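You operate a simulated robot arm through the tools that you are given. There is no shell and no other tool.

Carry out the task below with a simulated two-armed robot. There is one attempt and no reset: what you move stays moved.

JOB
Give the Drip jar 2 drops of Balancer and stir until even.
Fine: stand the jar on the stir plate and leave it there, park the teal spout again and switch the plate off; the jar is not moved while the plate runs, no drop goes beside, the purple dropper and the other jars stay. Set down upright: what you pick out.
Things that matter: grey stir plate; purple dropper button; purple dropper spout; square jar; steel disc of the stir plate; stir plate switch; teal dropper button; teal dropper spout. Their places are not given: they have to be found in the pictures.

The check looks at the end state, three seconds after you hand in, the way a careful person would. Anything else that was tipped, shoved, dropped, spilled or broken makes it a failure.

ROBOT AND FRAMES
Two 7-joint arms with fingered hands on one trunk that stands fixed in place. Base frame: the origin is at the foot of the trunk, x ahead of it, y to its left, z up. Units: m, rad, N and s.
The left shoulder is at [0.098, 0.173, 1.016], the right one opposite. With the tool pointing down near the work surface each hand reaches from about 0.44 to 0.84 m from the base axis, measured 20 degrees to its own side. Payload 3.5 kg a hand.
The tool frame of a hand sits at the grasp point between the pads (the TCP): z along the fingers, y along the line on which they close. The tips reach 0.025 m beyond it. The gripper opens to 0.088 m; its body begins 0.029 m behind the TCP. The gripper is a hand of 3 fingers: y runs from the thumb to the fingers, the wrist lies at [-0.013, -0.097, -0.162] in the tool frame, and closing takes about 1.5 s.
Orientation is that of the tool frame in the base frame, as a unit quaternion [w, x, y, z]. With the fingers straight down and the wrist toward the robot, the tool's x, y and z point along [0, 1, 0], [1, 0, 0] and [0, 0, -1] of the base frame.

CONTROLS
- The arms move only by the tool servo_tool. It takes "left_motion", "right_motion" or both (then of equal length, played together; a hand with none holds still); each is a list that holds one entry, the list of rows, each a list of 6 numbers: the shift along the base's x, y, z in units of 20 mm (1.0 is 20 mm), then the turn, a rotation vector about the base's x, y, z in units of 8 degrees (1.0 is 8 degrees). In form: [[[x, y, z, rx, ry, rz], ...]]. A call has 1 to 20 rows; each row shifts and turns the commanded pose from where the row before left it. "left_jaw" and "right_jaw" are, for a hand that has rows, the finger opening in mm, from 0 to 88, set as the call begins (left out, the last holds). A call with a number of a shift or a turn outside -1 to 1 is refused whole. Each row takes 0.2 s and may step no farther than 0.05 m and 0.15 rad from the row before; otherwise, or with a gripper value out of range, the whole call is refused. Where a pose cannot be reached the arm comes as near as it can. A force on the tool above 60 N (or 10 N above the force at the start of the call, whichever is more), or a blocked arm, ends the call early, and 0.2 s more pass. The fingers move at their own pace (about 0.072 m/s each) and stop on an object; they squeeze with about 30 N. The grip force told is the motor's: it shows also when the fingers shut on nothing. Time passes only in rows, and 0.2 s behind the last, so rows that do not move let the fingers close. It gives the time, the measured TCP pose, the force on the tool (base axes), the opening and the grip force at its end, in the units of the frame above (readings bear some noise), with the torque about the TCP (base axes, N m) and any sound that the robot's microphone picked up.
- Cameras (640 x 400 px; columns grow to the right, rows downward): "scene" is now at [0.2395, -0.0422, 1.2757]; the picture's right is [-0.46, -0.88, 0.14], its down [-0.26, -0.02, -0.97] and it looks along [0.85, -0.48, -0.22] (base axes); focal length 214 px, centre (320, 200). "left" rides on the left gripper at [-0.058, -0.085, -0.099] in its tool frame; the picture's right is [-0.67, -0.35, 0.66], its down [0.69, -0.63, 0.37] and it looks along [0.28, 0.69, 0.66] (tool axes); focal length 261 px, centre (320, 200). "right" rides on the right gripper at [0.058, -0.085, -0.099] in its tool frame; the picture's right is [-0.67, 0.35, -0.66], its down [-0.69, -0.63, 0.37] and it looks along [-0.29, 0.69, 0.66] (tool axes); focal length 261 px, centre (320, 200).
- snapshot(camera): a new picture of that camera. The clock stands still meanwhile.
- move_column(by): moves the trunk up (or, below 0, down) by that many m; the arms and the scene camera ride with it, the base frame stays. It gives what a move gives, with no picture.
- curl_fingers(index, middle, thumb_bend, thumb_turn, hand): sets how far each is bent, from 0 (flat) to 1 (curled in); at 0.3 the hand is open as for a grip, at 0.7 the pads meet at the TCP. One left out holds its place. A second passes; each finger stops where it meets its share of the squeeze, and holds until it gets a number again. A gripper value or a shape takes the hand back. It gives what a move gives, with no picture; readings hold the bend of each and the force on the fingers (four entries, about 0 where the hand has none), thumb and palm. thumb_turn goes from beside the hand (0) to across from the fingers (1), as for a grip.
- grasp_type(shape, hand): the hand has 3 fingers and takes this shape, open, in about a second: jaw (thumb against the fingers, like two jaws); tri (thumb and two fingers); tip (a fingertip pinch); poke (one finger out to press); point (the index stretched); flat (the hand flat); cup (the hand cupped); fist (a fist). The gripper value then closes the fingers along that shape, each until it touches; the sizes above hold for jaw. It gives what a move gives, with no picture.
- turn_head(pan, tilt): turns the head with the scene camera to pan (to the left, within 1.501 rad either way) and tilt (down, from -0.506 to 1.204), counted from straight ahead of the robot (the tilt from the chest, where the trunk bows). It gives what a move gives.
- probe_pixels(camera, pixels): there is no depth. For up to 12 entries [column, row, z] of the newest picture of that camera ("zoom" is the newest enlarged one), the place [x, y] in the base frame at which the ray of that pixel passes the height z, good to about 0.002 m. The clock stands still meanwhile.
- zoom(camera, box): a new picture of the part [left, top, right, bottom] of that camera's present view, enlarged. The clock stands still meanwhile.
- sign_off(): hands the job in; it is judged then, once.

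Leave the grippers open and the arms clear of the work at the hand-in unless told otherwise.

The tools are called after "Call:" as a command line: name --argument value ..., lists and objects as JSON in quotes. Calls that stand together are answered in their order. servo_tool: Moves the arms, as the interface text tells. Its arguments: {"type":"object","properties":{"left_motion":{"type":"array","items":{"type":"array","items":{"type":"array","items":{"type":"number"}}}},"left_jaw":{"type":"number"},"right_motion":{"type":"array","items":{"type":"array","items":{"type":"array","items":{"type":"number"}}}},"right_jaw":{"type":"number"}},"required":[]} The other tools are called the same way: move_column (by) moves the trunk up or down; grasp_type (shape, hand) gives the hand a shape; curl_fingers (index, middle, thumb_bend, thumb_turn, hand) moves the fingers one by one; turn_head (pan, tilt) turns the head that bears the scene camera; snapshot (camera) takes a picture; probe_pixels (camera, pixels) gives the place at which the rays of pixels pass given heights; zoom (camera, box) takes an enlarged picture of a part of a camera's view; sign_off () hands the job in.

At the start:

```text
t: 0.0
left_eef_pos: [0.4329, -0.0396, 1.2557]
left_tool_rot: [0.0, 0.707, 0.707, -0.001]
left_force: [0.3, 0.5, 0.8]
left_wrist_torque: [0.01, 0.01, 0.0]
left_width: 0.0879
left_gripper_force: 0.0
left_shape: jaw
left_bend: [0.3, 0.3, 0.3, 0.98]
left_finger forces: [0.0, 0.0, 0.0, 0.0, 0.0, 0.0]
right_eef_pos: [0.3075, -0.4678, 1.2021]
right_tool_rot: [0.001, 0.707, 0.707, 0.0]
right_force: [-0.2, -0.2, 0.0]
right_wrist_torque: [0.01, -0.01, 0.0]
right_width: 0.0876
right_gripper_force: 0.0
right_shape: jaw
right_bend: [0.3, 0.3, 0.3, 0.98]
right_finger forces: [0.1, 0.0, 0.0, 0.1, 0.1, 0.0]
trunk travel left (down, up): [-0.115, 0.34]
head pan, tilt (commanded): [-0.503, -0.047]
```

scene: 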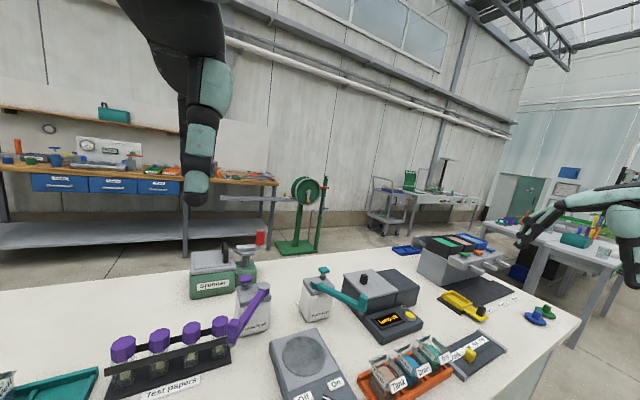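
right: 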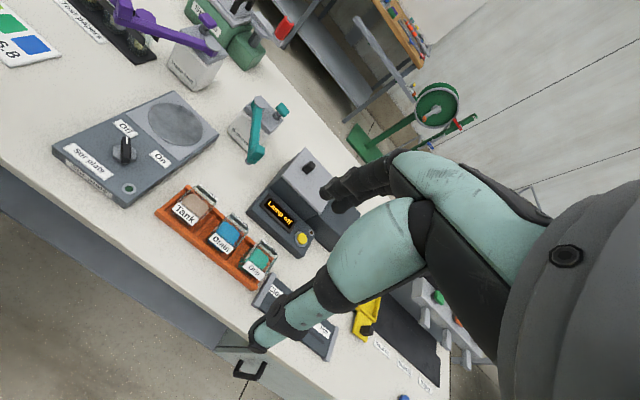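
left: 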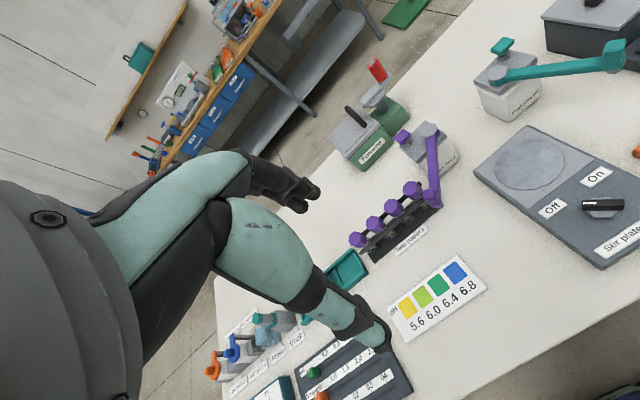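

I see a table with a stir plate, a teal dropper bottle, a purple one, and an orange rack of three square jars (Tank, Drain, Drip?). I'll tilt the head down to get a better view of the table.

Call:
turn_head --pan -0.3 --tilt 0.6

Call:
snapshot --camera "scene"

```text
t: 1.0
left_eef_pos: [0.4342, -0.0396, 1.255]
left_tool_rot: [0.0, 0.707, 0.708, 0.0]
left_force: [-0.5, 0.6, -0.5]
left_wrist_torque: [-0.02, -0.01, -0.03]
left_width: 0.0875
left_gripper_force: 0.1
left_shape: jaw
left_bend: [0.3, 0.3, 0.3, 0.98]
left_finger forces: [0.0, 0.0, 0.0, 0.0, 0.0, 0.0]
right_eef_pos: [0.3086, -0.4669, 1.2017]
right_tool_rot: [0.001, 0.706, 0.708, 0.0]
right_force: [0.4, 0.2, -0.2]
right_wrist_torque: [0.01, 0.01, 0.03]
right_width: 0.0881
right_gripper_force: 0.0
right_shape: jaw
right_bend: [0.3, 0.3, 0.3, 0.98]
right_finger forces: [0.0, 0.1, 0.1, 0.0, 0.0, 0.0]
trunk travel left (down, up): [-0.115, 0.34]
head pan, tilt (commanded): [-0.3, 0.6]
```

```text
taken
```

scene: 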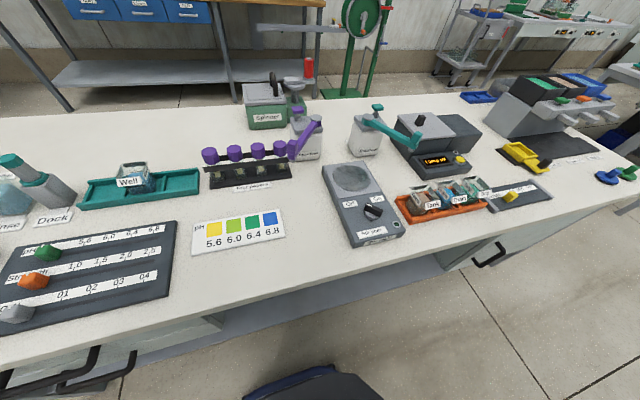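

Now a good overview. I'll zoom in on the middle: stir plate, droppers, jars (box about 300–560, 80–260), and on the droppers in detail.

Call:
zoom --camera "scene" --box '[310, 90, 470, 190]'

Call:
zoom --camera "scene" --box '[380, 130, 560, 242]'

Call:
zoom --camera "scene" --box '[230, 80, 350, 160]'

Call:
zoom --camera "scene" --box '[300, 150, 440, 250]'

```text
4.00 times, centred on (390, 140) of scene
```

zoom: 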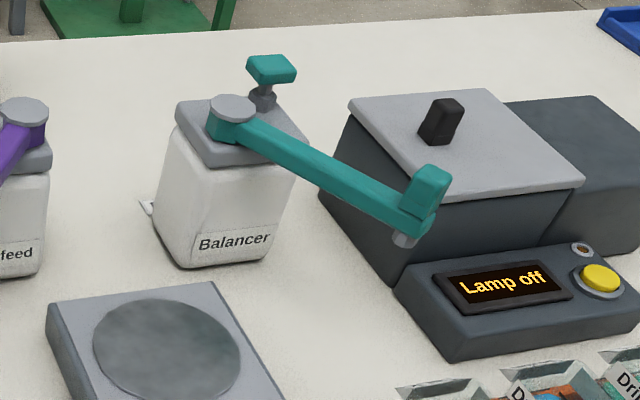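

```text
3.56 times, centred on (470, 186) of scene
```

zoom: 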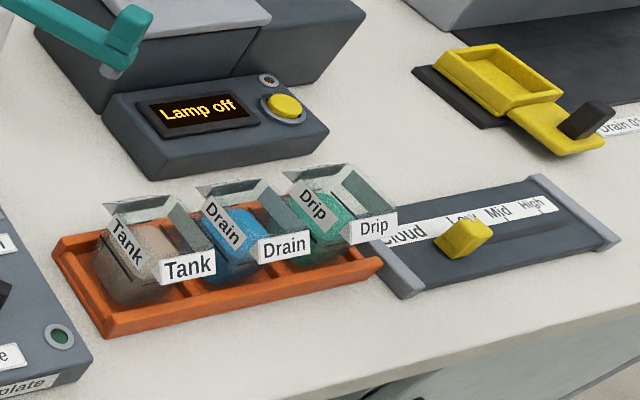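

```text
5.00 times, centred on (290, 120) of scene
```

zoom: 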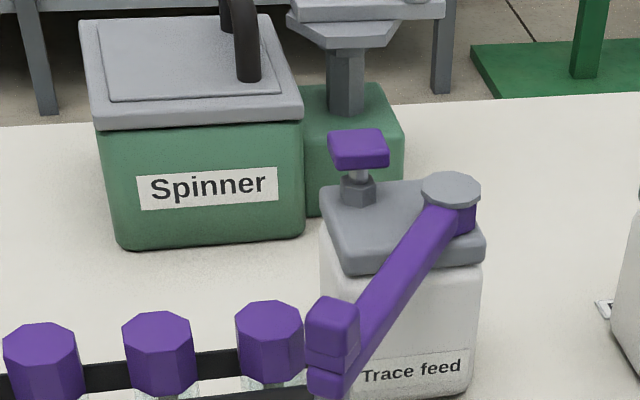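

```text
4.00 times, centred on (370, 200) of scene
```

zoom: 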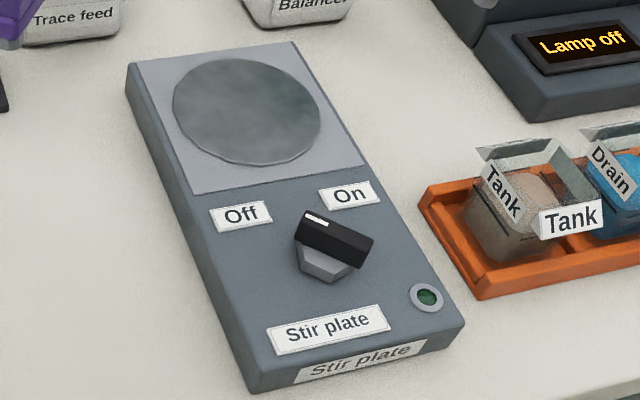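

I read: teal = "Balancer", purple = "Trace feed". The Drip jar is the third jar in the orange rack, and the stir plate switch currently points to Off. To find heights, I'll take a fresh right-hand and left-hand picture and triangulate with the scene picture.

Call:
snapshot --camera "right"

Call:
snapshot --camera "left"

Call:
snapshot --camera "scene"

Call:
probe_pixels --camera "scene" --pixels '[[350, 178, 0.75], [350, 178, 0.85], [350, 178, 0.95], [352, 248, 0.75], [352, 248, 0.85], [352, 248, 0.95]]'

Call:
probe_pixels --camera "right" --pixels '[[174, 123, 0.75], [174, 123, 0.85], [174, 123, 0.95], [53, 147, 0.75], [53, 147, 0.85], [53, 147, 0.95]]'

```text
taken
```

right: 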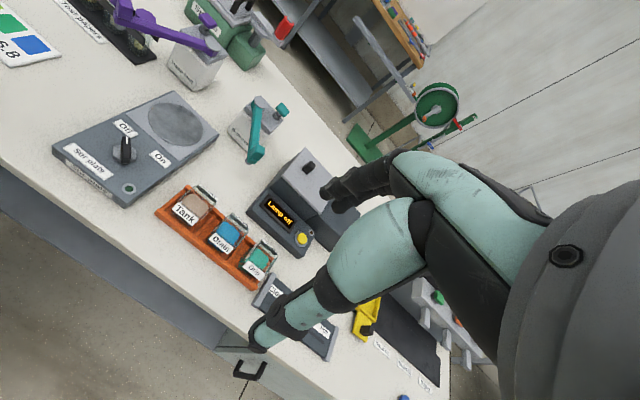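

```text
taken
```

left: 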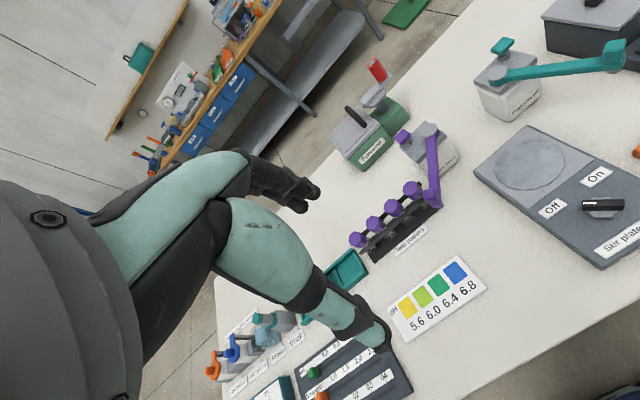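

```text
taken
```

scene: 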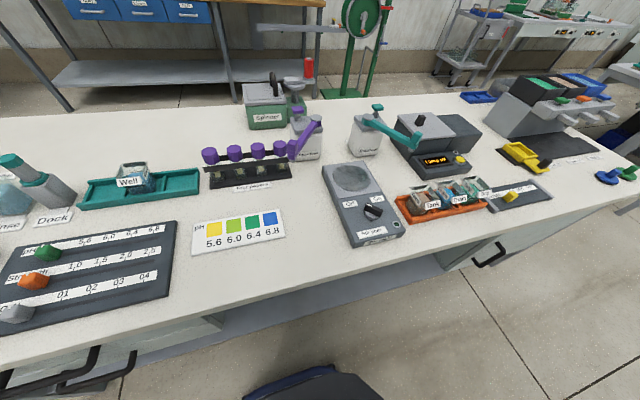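

```text
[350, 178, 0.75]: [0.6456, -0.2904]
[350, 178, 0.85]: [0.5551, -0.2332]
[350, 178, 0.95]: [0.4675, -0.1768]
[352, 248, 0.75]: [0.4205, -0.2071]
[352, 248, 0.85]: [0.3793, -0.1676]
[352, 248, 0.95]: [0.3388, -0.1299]
```

```text
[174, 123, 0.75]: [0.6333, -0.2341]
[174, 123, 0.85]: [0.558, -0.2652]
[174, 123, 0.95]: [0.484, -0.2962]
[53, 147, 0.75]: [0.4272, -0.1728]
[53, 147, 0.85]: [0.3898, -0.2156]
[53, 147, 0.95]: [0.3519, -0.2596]
```

The disc of the stir plate triangulates to about (0.587, -0.254, 0.814). Now closer views from the right and left hand cameras of the dropper, jars and plate.

Call:
zoom --camera "right" --box '[210, 80, 338, 160]'

Call:
zoom --camera "right" --box '[140, 160, 300, 300]'

Call:
zoom --camera "right" --box '[40, 80, 232, 210]'

Call:
zoom --camera "left" --box '[460, 20, 640, 140]'

```text
5.00 times, centred on (274, 120) of right
```

zoom: 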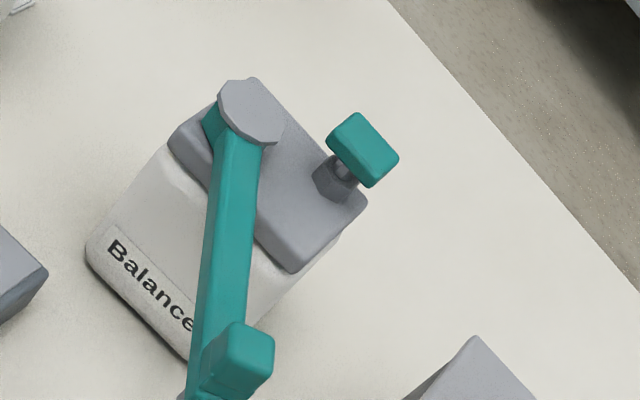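

```text
2.86 times, centred on (220, 230) of right
```

zoom: 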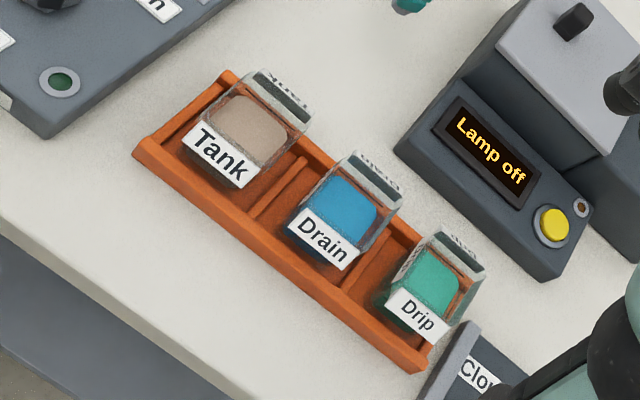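

```text
3.08 times, centred on (136, 145) of right
```

zoom: 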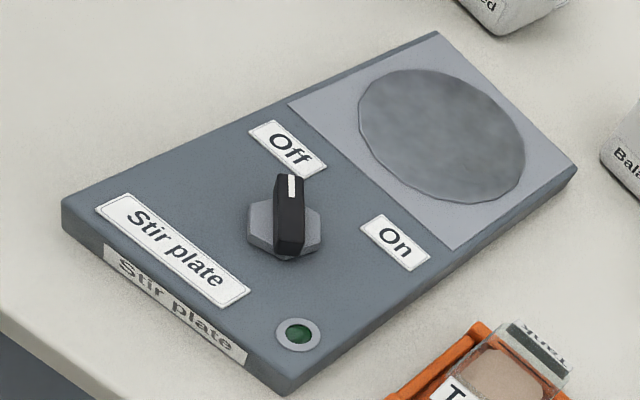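

```text
3.33 times, centred on (550, 80) of left
```

zoom: 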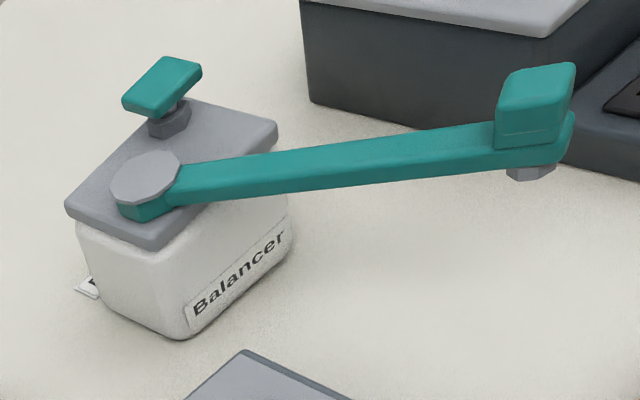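

I'll triangulate the teal dropper's pivot cap, button top, knob block top and nozzle from the three cameras (scene: pivot (368.2,117), button (377.7,107), knob (418,134.5), nozzle (410.5,150); right: pivot (260.4,102), button (282.4,109.6), knob (258.6,149); left: (497.4,73.4), (502.6,45.5), (614.5,44.6), nozzle (613,72.5)).

Call:
probe_pixels --camera "scene" --pixels '[[368.25, 117, 0.8], [368.25, 117, 0.9], [377.75, 107, 0.8], [377.75, 107, 0.9], [418, 134.5, 0.8], [418, 134.5, 0.9], [410.5, 150, 0.8], [410.5, 150, 0.9]]'

Call:
probe_pixels --camera "right" --pixels '[[260.4, 102, 0.8], [260.4, 102, 0.9], [282.4, 109.6, 0.8], [282.4, 109.6, 0.9], [258.6, 149, 0.8], [258.6, 149, 0.9]]'

Call:
probe_pixels --camera "left" --pixels '[[497.4, 73.4, 0.8], [497.4, 73.4, 0.9], [502.6, 45.5, 0.8], [502.6, 45.5, 0.9], [614.5, 44.6, 0.8], [614.5, 44.6, 0.9], [613, 72.5, 0.8], [613, 72.5, 0.9]]'

```text
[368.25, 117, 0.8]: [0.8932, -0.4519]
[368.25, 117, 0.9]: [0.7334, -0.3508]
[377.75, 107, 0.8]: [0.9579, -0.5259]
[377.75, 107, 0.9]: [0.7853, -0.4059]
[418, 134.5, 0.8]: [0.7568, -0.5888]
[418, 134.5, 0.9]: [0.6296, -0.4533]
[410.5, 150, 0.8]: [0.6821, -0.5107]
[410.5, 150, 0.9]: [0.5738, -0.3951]
```

```text
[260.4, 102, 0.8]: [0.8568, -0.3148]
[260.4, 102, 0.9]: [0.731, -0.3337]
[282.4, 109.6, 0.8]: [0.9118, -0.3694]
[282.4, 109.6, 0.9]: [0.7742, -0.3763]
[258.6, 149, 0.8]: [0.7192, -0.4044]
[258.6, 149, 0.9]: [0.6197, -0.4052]
```

```text
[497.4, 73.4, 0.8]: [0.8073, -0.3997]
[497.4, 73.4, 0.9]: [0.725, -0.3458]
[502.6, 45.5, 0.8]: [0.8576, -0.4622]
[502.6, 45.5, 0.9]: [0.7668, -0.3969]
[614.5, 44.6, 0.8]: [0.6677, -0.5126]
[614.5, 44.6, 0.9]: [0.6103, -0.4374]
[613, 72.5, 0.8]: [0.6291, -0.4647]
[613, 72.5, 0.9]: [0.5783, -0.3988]
```

Pivot ≈ (0.712,-0.337,0.914), button ≈ (0.744,-0.379,0.923), knob top ≈ (0.586,-0.407,0.935), nozzle ≈ (0.582,-0.404,0.892): the arm length (~0.147) matches the distance to the disc. Now zoom strongly on the Drip jar from the scene and right cameras.

Call:
zoom --camera "scene" --box '[436, 160, 516, 210]'

Call:
zoom --camera "right" --box '[216, 225, 296, 300]'

Call:
zoom --camera "scene" --box '[385, 165, 505, 240]'

```text
8.00 times, centred on (476, 185) of scene
```

zoom: 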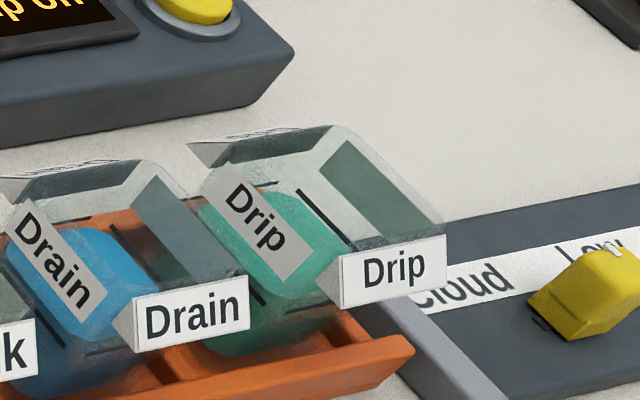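

```text
5.33 times, centred on (256, 262) of right
```

zoom: 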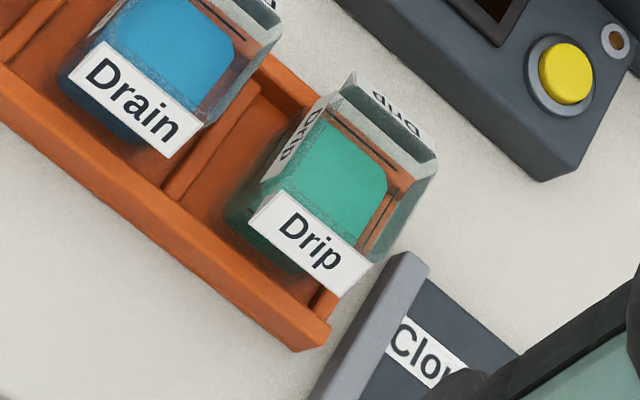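

```text
5.33 times, centred on (445, 202) of scene
```

zoom: 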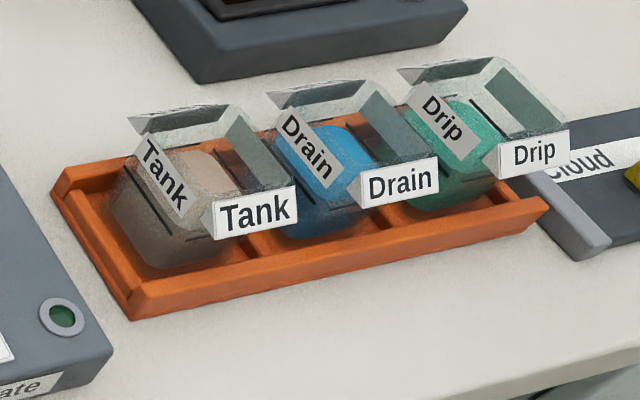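

I'll triangulate the Drip jar's rim corners and label corners from the scene and right pictures.

Call:
probe_pixels --camera "scene" --pixels '[[477.9, 176, 0.8], [477.9, 176, 0.9], [491.9, 189, 0.8], [491.9, 189, 0.9], [478.75, 198.4, 0.8], [478.75, 198.4, 0.9], [491.6, 195.6, 0.8], [491.6, 195.6, 0.9], [478.75, 192.75, 0.8], [478.75, 192.75, 0.9], [459.5, 178.1, 0.8], [459.5, 178.1, 0.9]]'

Call:
probe_pixels --camera "right" --pixels '[[277.95, 253.6, 0.8], [277.95, 253.6, 0.9], [265.75, 274, 0.8], [265.75, 274, 0.9], [242.9, 266.1, 0.8], [242.9, 266.1, 0.9], [259.75, 280.2, 0.8], [259.75, 280.2, 0.9], [247.6, 260.1, 0.8], [247.6, 260.1, 0.9], [262, 239.1, 0.8], [262, 239.1, 0.9]]'

```text
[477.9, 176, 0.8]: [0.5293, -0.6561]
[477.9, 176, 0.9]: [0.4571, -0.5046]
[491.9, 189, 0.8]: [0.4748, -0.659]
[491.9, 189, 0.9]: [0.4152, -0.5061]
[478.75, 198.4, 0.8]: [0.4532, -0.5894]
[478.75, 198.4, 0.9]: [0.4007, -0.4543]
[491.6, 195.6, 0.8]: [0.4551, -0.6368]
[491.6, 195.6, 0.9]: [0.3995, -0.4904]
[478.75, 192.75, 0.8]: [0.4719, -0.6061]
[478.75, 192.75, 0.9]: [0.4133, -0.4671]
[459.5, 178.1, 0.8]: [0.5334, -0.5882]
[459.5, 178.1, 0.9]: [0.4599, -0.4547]
```

```text
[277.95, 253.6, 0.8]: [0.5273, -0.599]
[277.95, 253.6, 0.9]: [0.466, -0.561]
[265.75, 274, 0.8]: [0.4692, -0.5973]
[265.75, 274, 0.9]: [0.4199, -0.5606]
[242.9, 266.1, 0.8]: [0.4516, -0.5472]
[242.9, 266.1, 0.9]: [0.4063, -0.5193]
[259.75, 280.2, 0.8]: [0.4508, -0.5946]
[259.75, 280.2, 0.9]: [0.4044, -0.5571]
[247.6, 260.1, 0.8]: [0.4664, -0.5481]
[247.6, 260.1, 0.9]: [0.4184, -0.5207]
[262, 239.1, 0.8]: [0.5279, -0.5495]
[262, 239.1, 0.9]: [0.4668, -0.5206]
```

Drip jar rim spans about x 0.443–0.496, y −0.580…−0.534, rim z≈0.852, with labels sloping outwards. Next: table height and rack/plate details. Zooming on the pH card, and rack ends, from two cameras.

Call:
zoom --camera "scene" --box '[180, 195, 300, 270]'

Call:
zoom --camera "left" --box '[380, 240, 500, 350]'

Call:
zoom --camera "right" --box '[145, 175, 273, 295]'

```text
5.33 times, centred on (240, 232) of scene
```

zoom: 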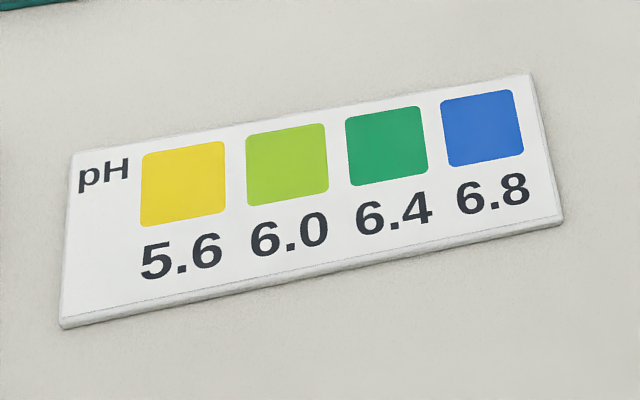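

```text
3.64 times, centred on (440, 295) of left
```

zoom: 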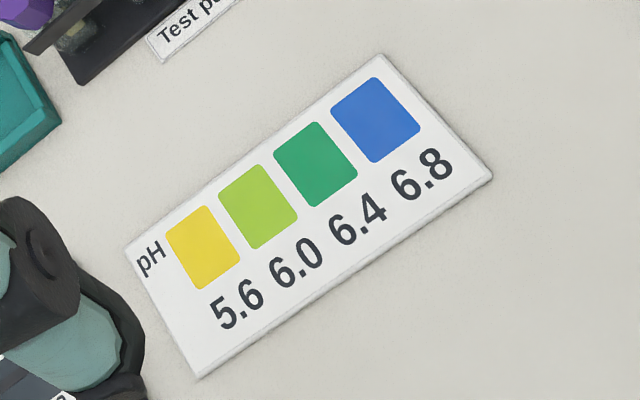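

```text
3.33 times, centred on (209, 235) of right
```

zoom: 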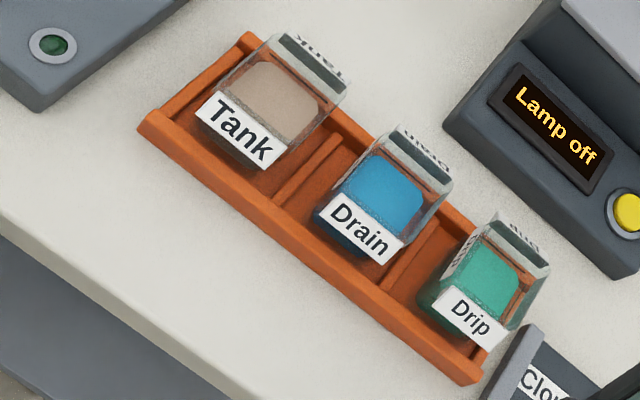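

Triangulating the card corner (scene (285.6,236.1), left (486.7,289)) for the table height, and the rack corners (scene near-left (409.9,219.8)/(409.9,224.5), right camera (158,208)/(155,214)).

Call:
probe_pixels --camera "scene" --pixels '[[285.6, 236.1, 0.78], [285.6, 236.1, 0.82], [191.6, 255.4, 0.78], [191.6, 255.4, 0.82], [409.9, 219.8, 0.78], [409.9, 219.8, 0.82], [409.9, 224.5, 0.78], [409.9, 224.5, 0.82], [487.6, 202, 0.78], [487.6, 202, 0.82]]'

Call:
probe_pixels --camera "left" --pixels '[[486.7, 289, 0.78], [486.7, 289, 0.82], [406.5, 343.1, 0.78], [406.5, 343.1, 0.82]]'

Call:
probe_pixels --camera "right" --pixels '[[158, 208, 0.78], [158, 208, 0.82], [155, 214, 0.78], [155, 214, 0.82], [258, 284.5, 0.78], [258, 284.5, 0.82], [187.4, 184.9, 0.78], [187.4, 184.9, 0.82]]'

```text
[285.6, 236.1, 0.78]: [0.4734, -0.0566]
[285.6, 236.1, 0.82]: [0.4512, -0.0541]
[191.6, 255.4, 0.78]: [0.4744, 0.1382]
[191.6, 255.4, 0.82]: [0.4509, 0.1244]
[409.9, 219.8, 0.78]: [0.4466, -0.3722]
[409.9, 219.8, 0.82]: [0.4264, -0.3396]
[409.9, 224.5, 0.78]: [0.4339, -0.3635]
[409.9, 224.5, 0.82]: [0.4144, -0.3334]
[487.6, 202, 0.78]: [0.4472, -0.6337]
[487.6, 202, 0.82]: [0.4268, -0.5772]
```

```text
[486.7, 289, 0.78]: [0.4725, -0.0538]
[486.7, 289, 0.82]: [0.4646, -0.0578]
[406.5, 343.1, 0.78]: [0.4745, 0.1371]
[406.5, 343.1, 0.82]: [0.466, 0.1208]
```

```text
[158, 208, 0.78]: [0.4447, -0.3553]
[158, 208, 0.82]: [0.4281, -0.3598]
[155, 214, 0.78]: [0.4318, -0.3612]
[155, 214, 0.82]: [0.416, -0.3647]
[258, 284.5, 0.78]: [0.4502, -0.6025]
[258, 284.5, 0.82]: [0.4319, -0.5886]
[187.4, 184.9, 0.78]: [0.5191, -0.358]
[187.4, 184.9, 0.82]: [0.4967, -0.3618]
```

The table is at z≈0.78 and the rack top at ≈0.80. Now I triangulate the switch knob (scene (373,210), right (126.3,149.9)), the On/Off label centres, the disc edges, and the lamp box's near corners.

Call:
zoom --camera "scene" --box '[340, 185, 412, 230]'

Call:
zoom --camera "right" --box '[96, 115, 176, 165]'

Call:
zoom --camera "scene" --box '[314, 155, 394, 205]'

Call:
zoom --camera "right" --box '[132, 85, 228, 160]'

```text
8.89 times, centred on (376, 208) of scene
```

zoom: 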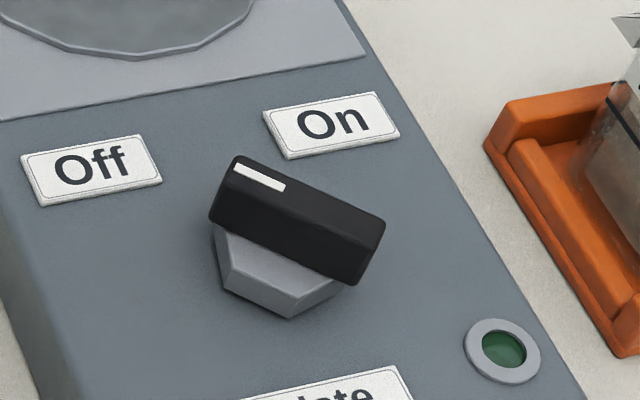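

```text
8.00 times, centred on (136, 140) of right
```

zoom: 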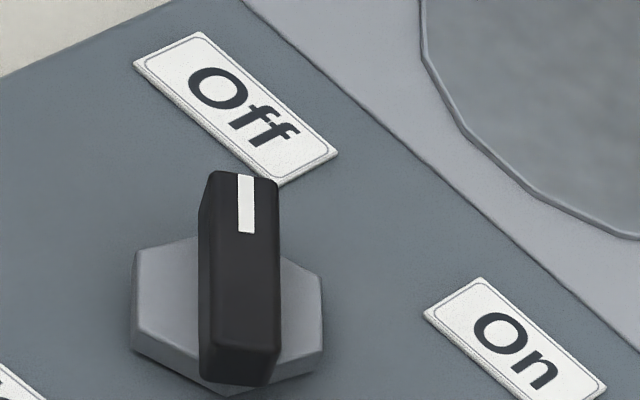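

```text
8.00 times, centred on (354, 180) of scene
```

zoom: 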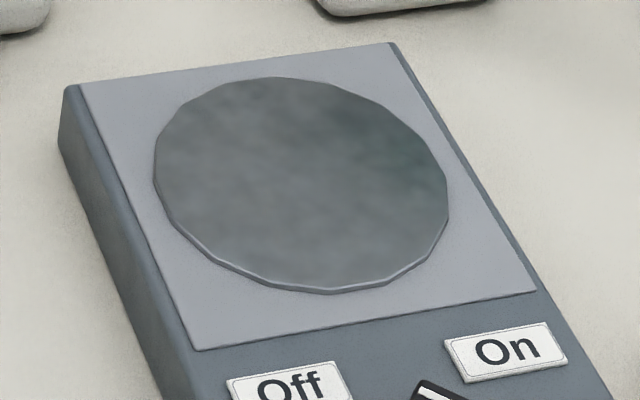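

```text
5.33 times, centred on (180, 122) of right
```

zoom: 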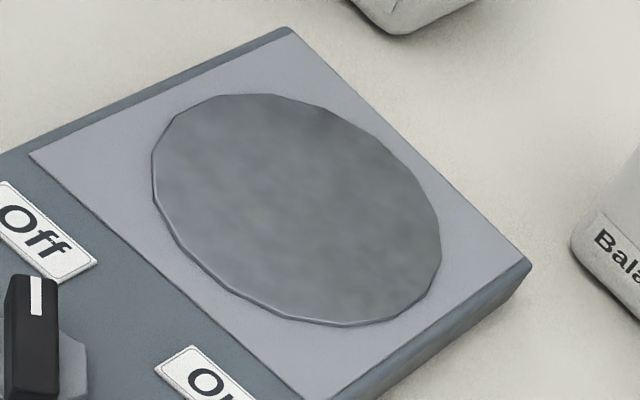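

Probing the stripe ends of the switch (scene (366.55,204.6)/(371.95,206.65), right (126.75,137)/(126.75,144.1)), bar's other end, and the disc centre (scene (351.6,178.1), right (175.7,123.9)).

Call:
probe_pixels --camera "scene" --pixels '[[366.55, 204.6, 0.81], [366.55, 204.6, 0.85], [371.95, 206.65, 0.81], [371.95, 206.65, 0.85], [382.5, 211.6, 0.81], [382.5, 211.6, 0.85], [351.6, 178.1, 0.8], [351.6, 178.1, 0.83], [379.8, 198.9, 0.8], [379.8, 198.9, 0.83], [350.8, 204.0, 0.8], [350.8, 204.0, 0.83]]'

Call:
probe_pixels --camera "right" --pixels '[[126.75, 137, 0.81], [126.75, 137, 0.85], [126.75, 144.1, 0.81], [126.75, 144.1, 0.85], [126, 158.75, 0.81], [126, 158.75, 0.85], [175.7, 123.9, 0.8], [175.7, 123.9, 0.83], [160.4, 158.5, 0.8], [160.4, 158.5, 0.83], [125.5, 129.0, 0.8], [125.5, 129.0, 0.83]]'

```text
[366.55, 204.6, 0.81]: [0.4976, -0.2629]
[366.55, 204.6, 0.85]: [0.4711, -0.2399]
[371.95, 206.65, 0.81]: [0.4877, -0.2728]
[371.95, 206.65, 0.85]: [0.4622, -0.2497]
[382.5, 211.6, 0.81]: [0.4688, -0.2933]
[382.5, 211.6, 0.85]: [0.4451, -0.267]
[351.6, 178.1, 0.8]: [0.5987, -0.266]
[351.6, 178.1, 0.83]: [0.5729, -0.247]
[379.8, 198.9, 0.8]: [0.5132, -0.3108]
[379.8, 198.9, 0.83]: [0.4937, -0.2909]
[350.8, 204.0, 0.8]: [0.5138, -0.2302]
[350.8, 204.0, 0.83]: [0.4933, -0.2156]
```

```text
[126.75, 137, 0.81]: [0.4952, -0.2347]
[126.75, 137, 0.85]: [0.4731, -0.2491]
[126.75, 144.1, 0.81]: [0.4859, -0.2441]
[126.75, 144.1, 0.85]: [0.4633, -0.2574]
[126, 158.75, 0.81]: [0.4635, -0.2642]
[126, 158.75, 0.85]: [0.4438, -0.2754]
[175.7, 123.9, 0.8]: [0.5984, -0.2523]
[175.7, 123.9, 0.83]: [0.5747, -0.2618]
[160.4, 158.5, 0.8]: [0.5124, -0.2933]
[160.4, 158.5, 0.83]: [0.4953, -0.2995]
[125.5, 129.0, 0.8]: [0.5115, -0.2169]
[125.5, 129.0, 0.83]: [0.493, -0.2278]
```

Switch: bar centre ≈ (0.464,-0.259), top z≈0.841, now pointing +45° (Off); On lies at −45°, so a clockwise quarter turn. Disc centre ≈ (0.587,-0.257,0.814). First the jar: I move the open right hand above the Drip jar at (0.470,-0.557), z 1.0.

Call:
servo_tool --right_motion '[[[0.81, -0.45, -1, 0, 0, 0], [0.81, -0.45, -1, 0, 0, 0], [0.81, -0.45, -1, 0, 0, 0], [0.81, -0.45, -1, 0, 0, 0], [0.81, -0.45, -1, 0, 0, 0], [0.81, -0.45, -1, 0, 0, 0], [0.81, -0.45, -1, 0, 0, 0], [0.81, -0.45, -1, 0, 0, 0], [0.81, -0.45, -1, 0, 0, 0], [0.81, -0.45, -1, 0, 0, 0], [0, 0, 0, 0, 0, 0]]]' --right_jaw 88

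Call:
snapshot --camera "right"

Call:
snapshot --camera "scene"

```text
t: 3.4
left_eef_pos: [0.4339, -0.0391, 1.2558]
left_tool_rot: [-0.001, 0.707, 0.708, 0.0]
left_force: [-0.3, 0.0, 0.4]
left_wrist_torque: [-0.02, 0.02, 0.0]
left_width: 0.0876
left_gripper_force: 0.1
left_shape: jaw
left_bend: [0.3, 0.3, 0.3, 0.98]
left_finger forces: [0.1, 0.0, 0.0, 0.0, 0.1, 0.0]
right_eef_pos: [0.4677, -0.5583, 1.0017]
right_tool_rot: [0.001, 0.707, 0.707, 0.0]
right_force: [-0.2, -0.8, -0.2]
right_wrist_torque: [-0.03, 0.04, -0.03]
right_width: 0.0879
right_gripper_force: 0.1
right_shape: jaw
right_bend: [0.3, 0.3, 0.3, 0.98]
right_finger forces: [0.0, 0.1, 0.1, 0.0, 0.0, 0.0]
trunk travel left (down, up): [-0.115, 0.34]
head pan, tilt (commanded): [-0.3, 0.6]
```

```text
taken
```

right: 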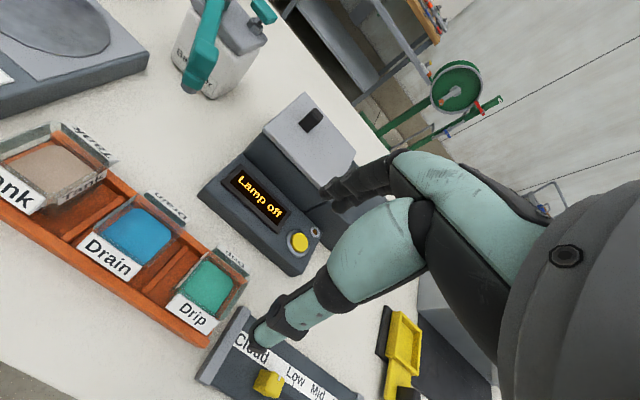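

```text
taken
```

scene: 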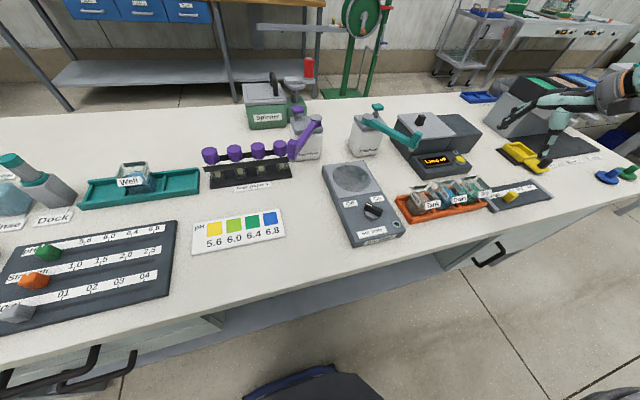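

The hand is above the jar. I zoom on the Drip jar in the right camera (around (210,290)) and in the scene to refine its centre.

Call:
zoom --camera "right" --box '[150, 225, 270, 355]'

Call:
zoom --camera "scene" --box '[500, 40, 640, 200]'

```text
3.08 times, centred on (210, 290) of right
```

zoom: 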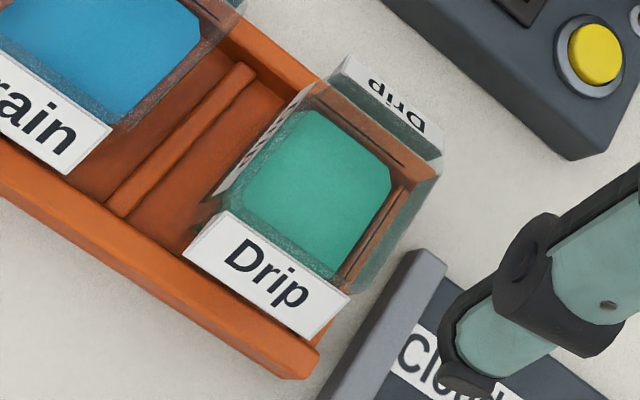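

```text
2.50 times, centred on (570, 120) of scene
```

zoom: 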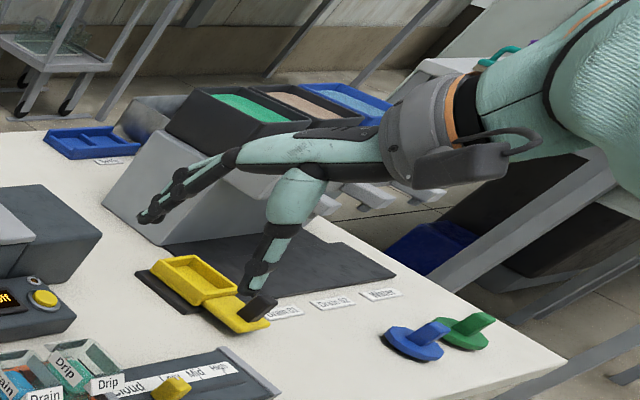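

I probe the Drip jar's rim and label corners in the right picture at their likely heights (rim 0.852, label bottoms 0.839).

Call:
probe_pixels --camera "right" --pixels '[[179.2, 293.2, 0.852], [219.7, 320.2, 0.852], [165.5, 306.9, 0.839], [207.4, 335.5, 0.839], [212.6, 251.7, 0.852], [249, 282.9, 0.852], [219.7, 243.6, 0.839], [250.6, 273.8, 0.839], [205, 340, 0.8], [306, 280, 0.82]]'

```text
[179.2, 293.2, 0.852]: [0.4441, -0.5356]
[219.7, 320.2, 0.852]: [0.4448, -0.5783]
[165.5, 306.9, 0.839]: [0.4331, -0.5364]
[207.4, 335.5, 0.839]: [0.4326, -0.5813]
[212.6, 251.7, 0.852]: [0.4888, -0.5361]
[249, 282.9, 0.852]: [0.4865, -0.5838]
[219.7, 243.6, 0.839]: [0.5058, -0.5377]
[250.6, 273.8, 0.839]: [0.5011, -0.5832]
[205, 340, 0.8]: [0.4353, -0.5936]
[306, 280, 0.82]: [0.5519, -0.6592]
```

The jar's centre is (0.4685,-0.559), aligned with x/y. I lower to z≈0.90 (tips at ≈0.875, above the rim) and turn the head toward the jar to see the fit side-on.

Call:
servo_tool --right_motion '[[[0, 0, -1, 0, 0, 0], [0, 0, -1, 0, 0, 0], [0, 0, -1, 0, 0, 0], [0, 0, -1, 0, 0, 0], [0, 0, -1, 0, 0, 0], [0, 0, 0, 0, 0, 0]]]'

Call:
turn_head --pan -1.1 --tilt 0.65

Call:
zoom --camera "scene" --box '[220, 120, 420, 260]'

Call:
snapshot --camera "scene"

Call:
snapshot --camera "right"

```text
t: 4.8
left_eef_pos: [0.4347, -0.0388, 1.2558]
left_tool_rot: [0.0, 0.706, 0.708, 0.0]
left_force: [-0.4, 0.1, 0.3]
left_wrist_torque: [-0.01, -0.01, 0.02]
left_width: 0.0879
left_gripper_force: 0.1
left_shape: jaw
left_bend: [0.3, 0.3, 0.3, 0.98]
left_finger forces: [0.0, 0.0, 0.0, 0.0, 0.0, 0.1]
right_eef_pos: [0.4702, -0.5554, 0.9012]
right_tool_rot: [0.002, 0.706, 0.708, -0.001]
right_force: [-1.0, 0.6, 0.0]
right_wrist_torque: [-0.01, 0.01, 0.01]
right_width: 0.0877
right_gripper_force: 0.1
right_shape: jaw
right_bend: [0.3, 0.3, 0.3, 0.98]
right_finger forces: [0.1, 0.1, 0.1, 0.0, 0.1, 0.1]
trunk travel left (down, up): [-0.115, 0.34]
head pan, tilt (commanded): [-0.3, 0.6]
```

```text
t: 6.0
left_eef_pos: [0.434, -0.0393, 1.2551]
left_tool_rot: [0.0, 0.706, 0.708, 0.0]
left_force: [-0.3, 0.3, -0.5]
left_wrist_torque: [-0.01, 0.01, 0.0]
left_width: 0.0877
left_gripper_force: 0.0
left_shape: jaw
left_bend: [0.3, 0.3, 0.3, 0.98]
left_finger forces: [0.0, 0.0, 0.0, 0.1, 0.0, 0.0]
right_eef_pos: [0.4697, -0.5557, 0.9013]
right_tool_rot: [0.001, 0.707, 0.708, 0.0]
right_force: [-0.4, -0.4, 0.1]
right_wrist_torque: [0.0, -0.02, 0.02]
right_width: 0.0876
right_gripper_force: 0.0
right_shape: jaw
right_bend: [0.3, 0.3, 0.3, 0.98]
right_finger forces: [0.1, 0.1, 0.0, 0.0, 0.0, 0.0]
trunk travel left (down, up): [-0.115, 0.34]
head pan, tilt (commanded): [-1.1, 0.649]
```

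```text
2.86 times, centred on (320, 190) of scene
```

zoom: 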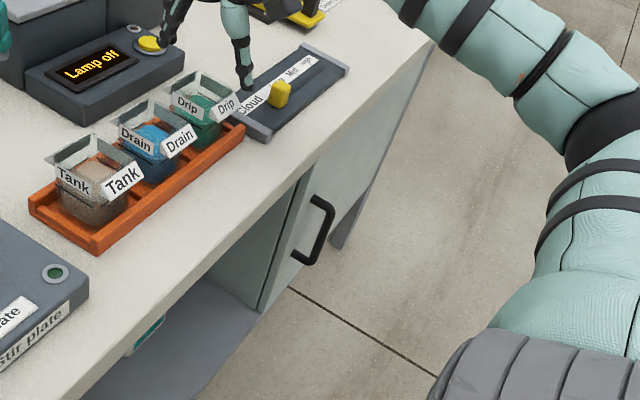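

```text
taken
```

scene: 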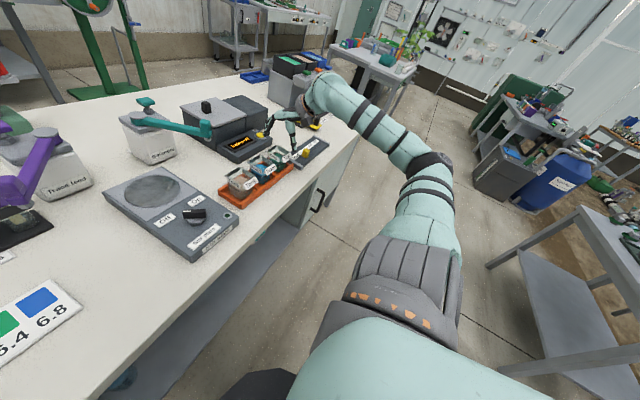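

```text
taken
```

right: 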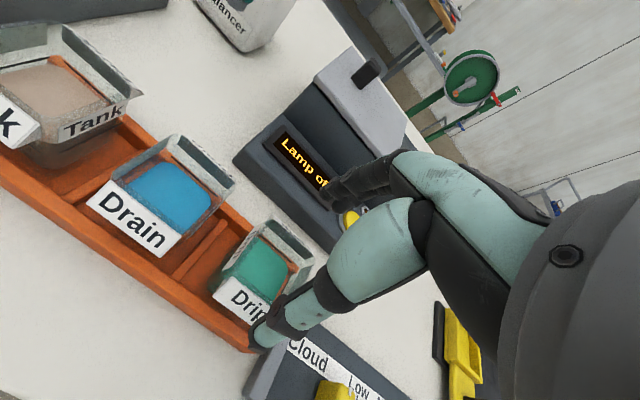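

I zoom on the hand and jar in the scene at (230–330, 90–180), to see finger spread versus jar.

Call:
zoom --camera "scene" --box '[236, 95, 340, 165]'

Call:
zoom --camera "right" --box '[190, 140, 450, 380]'

```text
5.71 times, centred on (288, 130) of scene
```

zoom: 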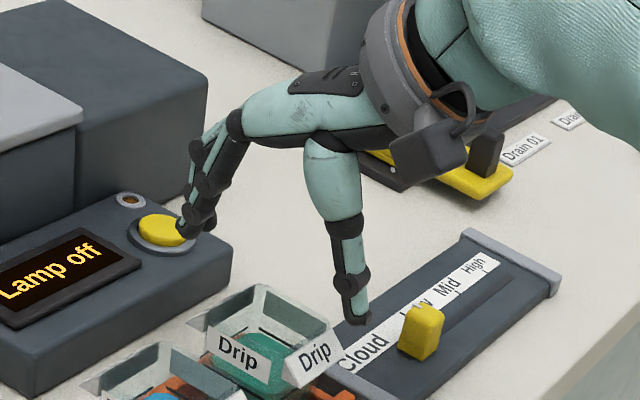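

```text
1.67 times, centred on (320, 260) of right
```

zoom: 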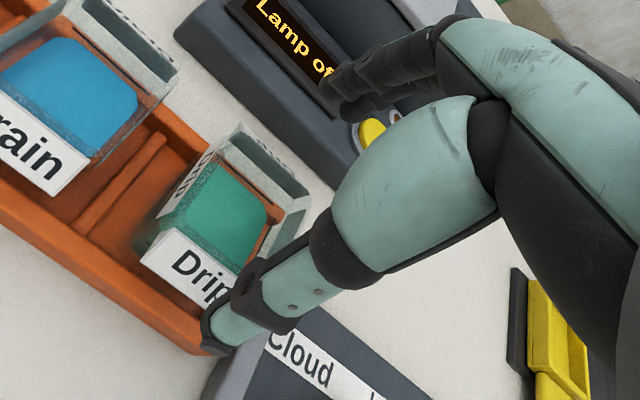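

The thumb and fingers form a wide U that fits around the jar. I lower gently to z≈0.862 (tips ≈0.837) and look again.

Call:
servo_tool --right_motion '[[[0, -0.1, -0.5, 0, 0, 0], [-0.04, -0.05, -0.5, 0, 0, 0], [0, 0, -0.5, 0, 0, 0], [0, 0, -0.45, 0, 0, 0], [0, 0, 0, 0, 0, 0]]]'

Call:
zoom --camera "scene" --box '[236, 105, 340, 175]'

Call:
zoom --camera "right" --box '[190, 140, 450, 380]'

```text
t: 7.2
left_eef_pos: [0.4337, -0.0401, 1.2553]
left_tool_rot: [0.0, 0.706, 0.709, 0.0]
left_force: [-0.1, -1.0, -0.3]
left_wrist_torque: [-0.02, -0.03, 0.01]
left_width: 0.0878
left_gripper_force: 0.1
left_shape: jaw
left_bend: [0.3, 0.3, 0.3, 0.98]
left_finger forces: [0.0, 0.0, 0.0, 0.0, 0.1, 0.1]
right_eef_pos: [0.4684, -0.5598, 0.862]
right_tool_rot: [0.001, 0.706, 0.708, 0.0]
right_force: [-0.1, -0.2, -0.7]
right_wrist_torque: [-0.01, 0.0, 0.03]
right_width: 0.088
right_gripper_force: 0.0
right_shape: jaw
right_bend: [0.3, 0.3, 0.3, 0.98]
right_finger forces: [0.0, 0.1, 0.0, 0.0, 0.1, 0.0]
trunk travel left (down, up): [-0.115, 0.34]
head pan, tilt (commanded): [-1.1, 0.649]
```

```text
5.71 times, centred on (288, 140) of scene
```

zoom: 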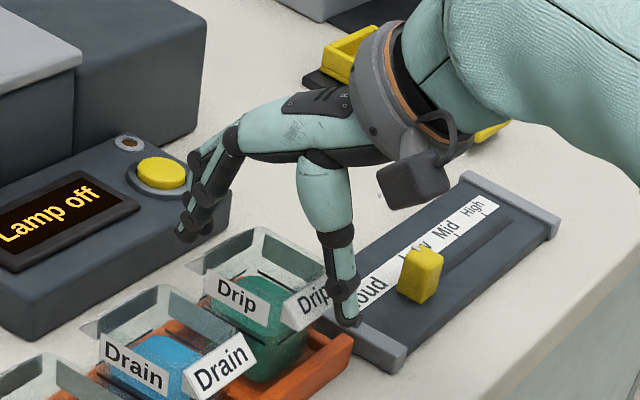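

```text
1.67 times, centred on (320, 260) of right
```

zoom: 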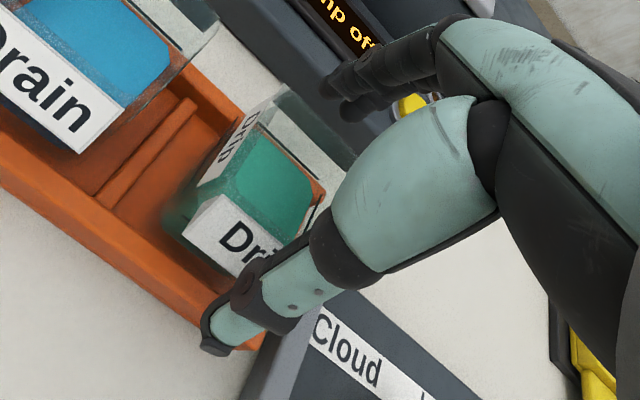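

Alignment looks right: the thumb is in front of the front label, the fingers behind. I lower slowly further to z≈0.838.

Call:
servo_tool --right_motion '[[[0, 0.03, -0.4, 0, 0, 0], [0, 0, -0.4, 0, 0, 0], [0, 0, -0.4, 0, 0, 0], [0, 0, 0, 0, 0, 0]]]'

Call:
zoom --camera "scene" --box '[246, 115, 326, 175]'

Call:
zoom --camera "right" --box '[190, 140, 450, 380]'

```text
t: 8.2
left_eef_pos: [0.4342, -0.0382, 1.2562]
left_tool_rot: [0.0, 0.706, 0.708, 0.0]
left_force: [0.5, -0.4, -0.5]
left_wrist_torque: [-0.03, -0.02, 0.0]
left_width: 0.0877
left_gripper_force: 0.1
left_shape: jaw
left_bend: [0.3, 0.3, 0.3, 0.98]
left_finger forces: [0.0, 0.0, 0.0, 0.0, 0.0, 0.0]
right_eef_pos: [0.4687, -0.5588, 0.8379]
right_tool_rot: [0.001, 0.707, 0.708, 0.0]
right_force: [1.8, -0.1, 0.9]
right_wrist_torque: [0.0, -0.05, -0.01]
right_width: 0.0876
right_gripper_force: 0.0
right_shape: jaw
right_bend: [0.3, 0.3, 0.3, 0.98]
right_finger forces: [1.0, 0.1, 0.0, 0.0, 0.0, 0.1]
trunk travel left (down, up): [-0.115, 0.34]
head pan, tilt (commanded): [-1.1, 0.649]
```

```text
6.67 times, centred on (286, 145) of scene
```

zoom: 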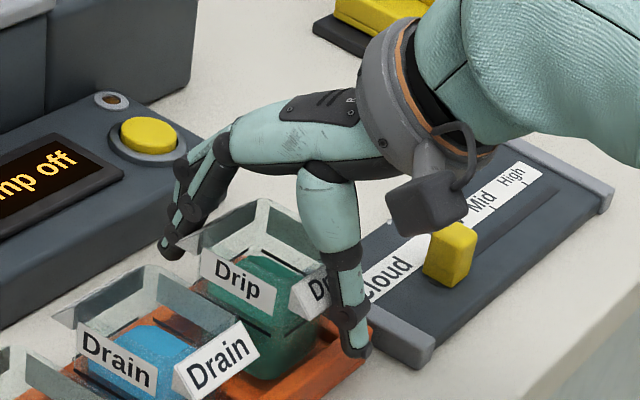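

```text
1.67 times, centred on (320, 260) of right
```

zoom: 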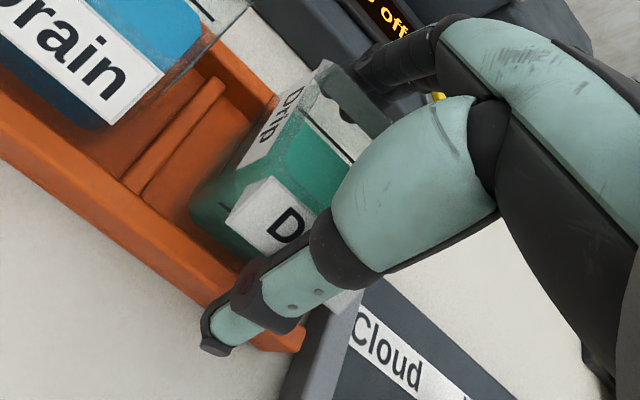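

A light touch: index finger reads 1.0 N, tool force +1.8 N in x — probably the index brushes the back label. I'll look closely at that spot in the right and scene cameras before going on.

Call:
zoom --camera "right" --box '[290, 145, 386, 215]'

Call:
zoom --camera "scene" --box '[262, 128, 310, 164]'

```text
5.71 times, centred on (338, 180) of right
```

zoom: 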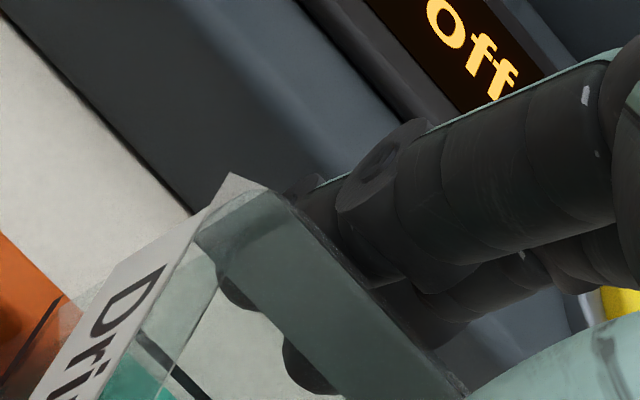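

```text
11.11 times, centred on (286, 146) of scene
```

zoom: 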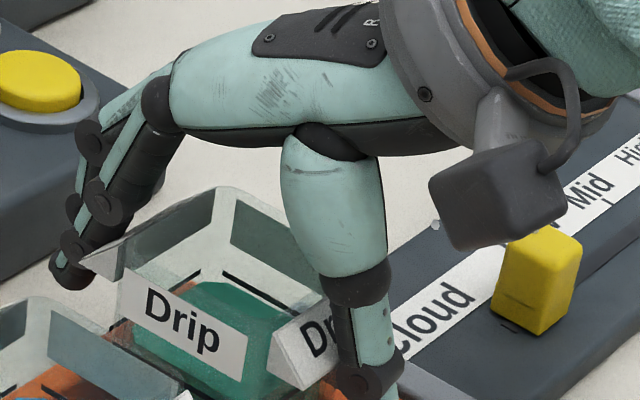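

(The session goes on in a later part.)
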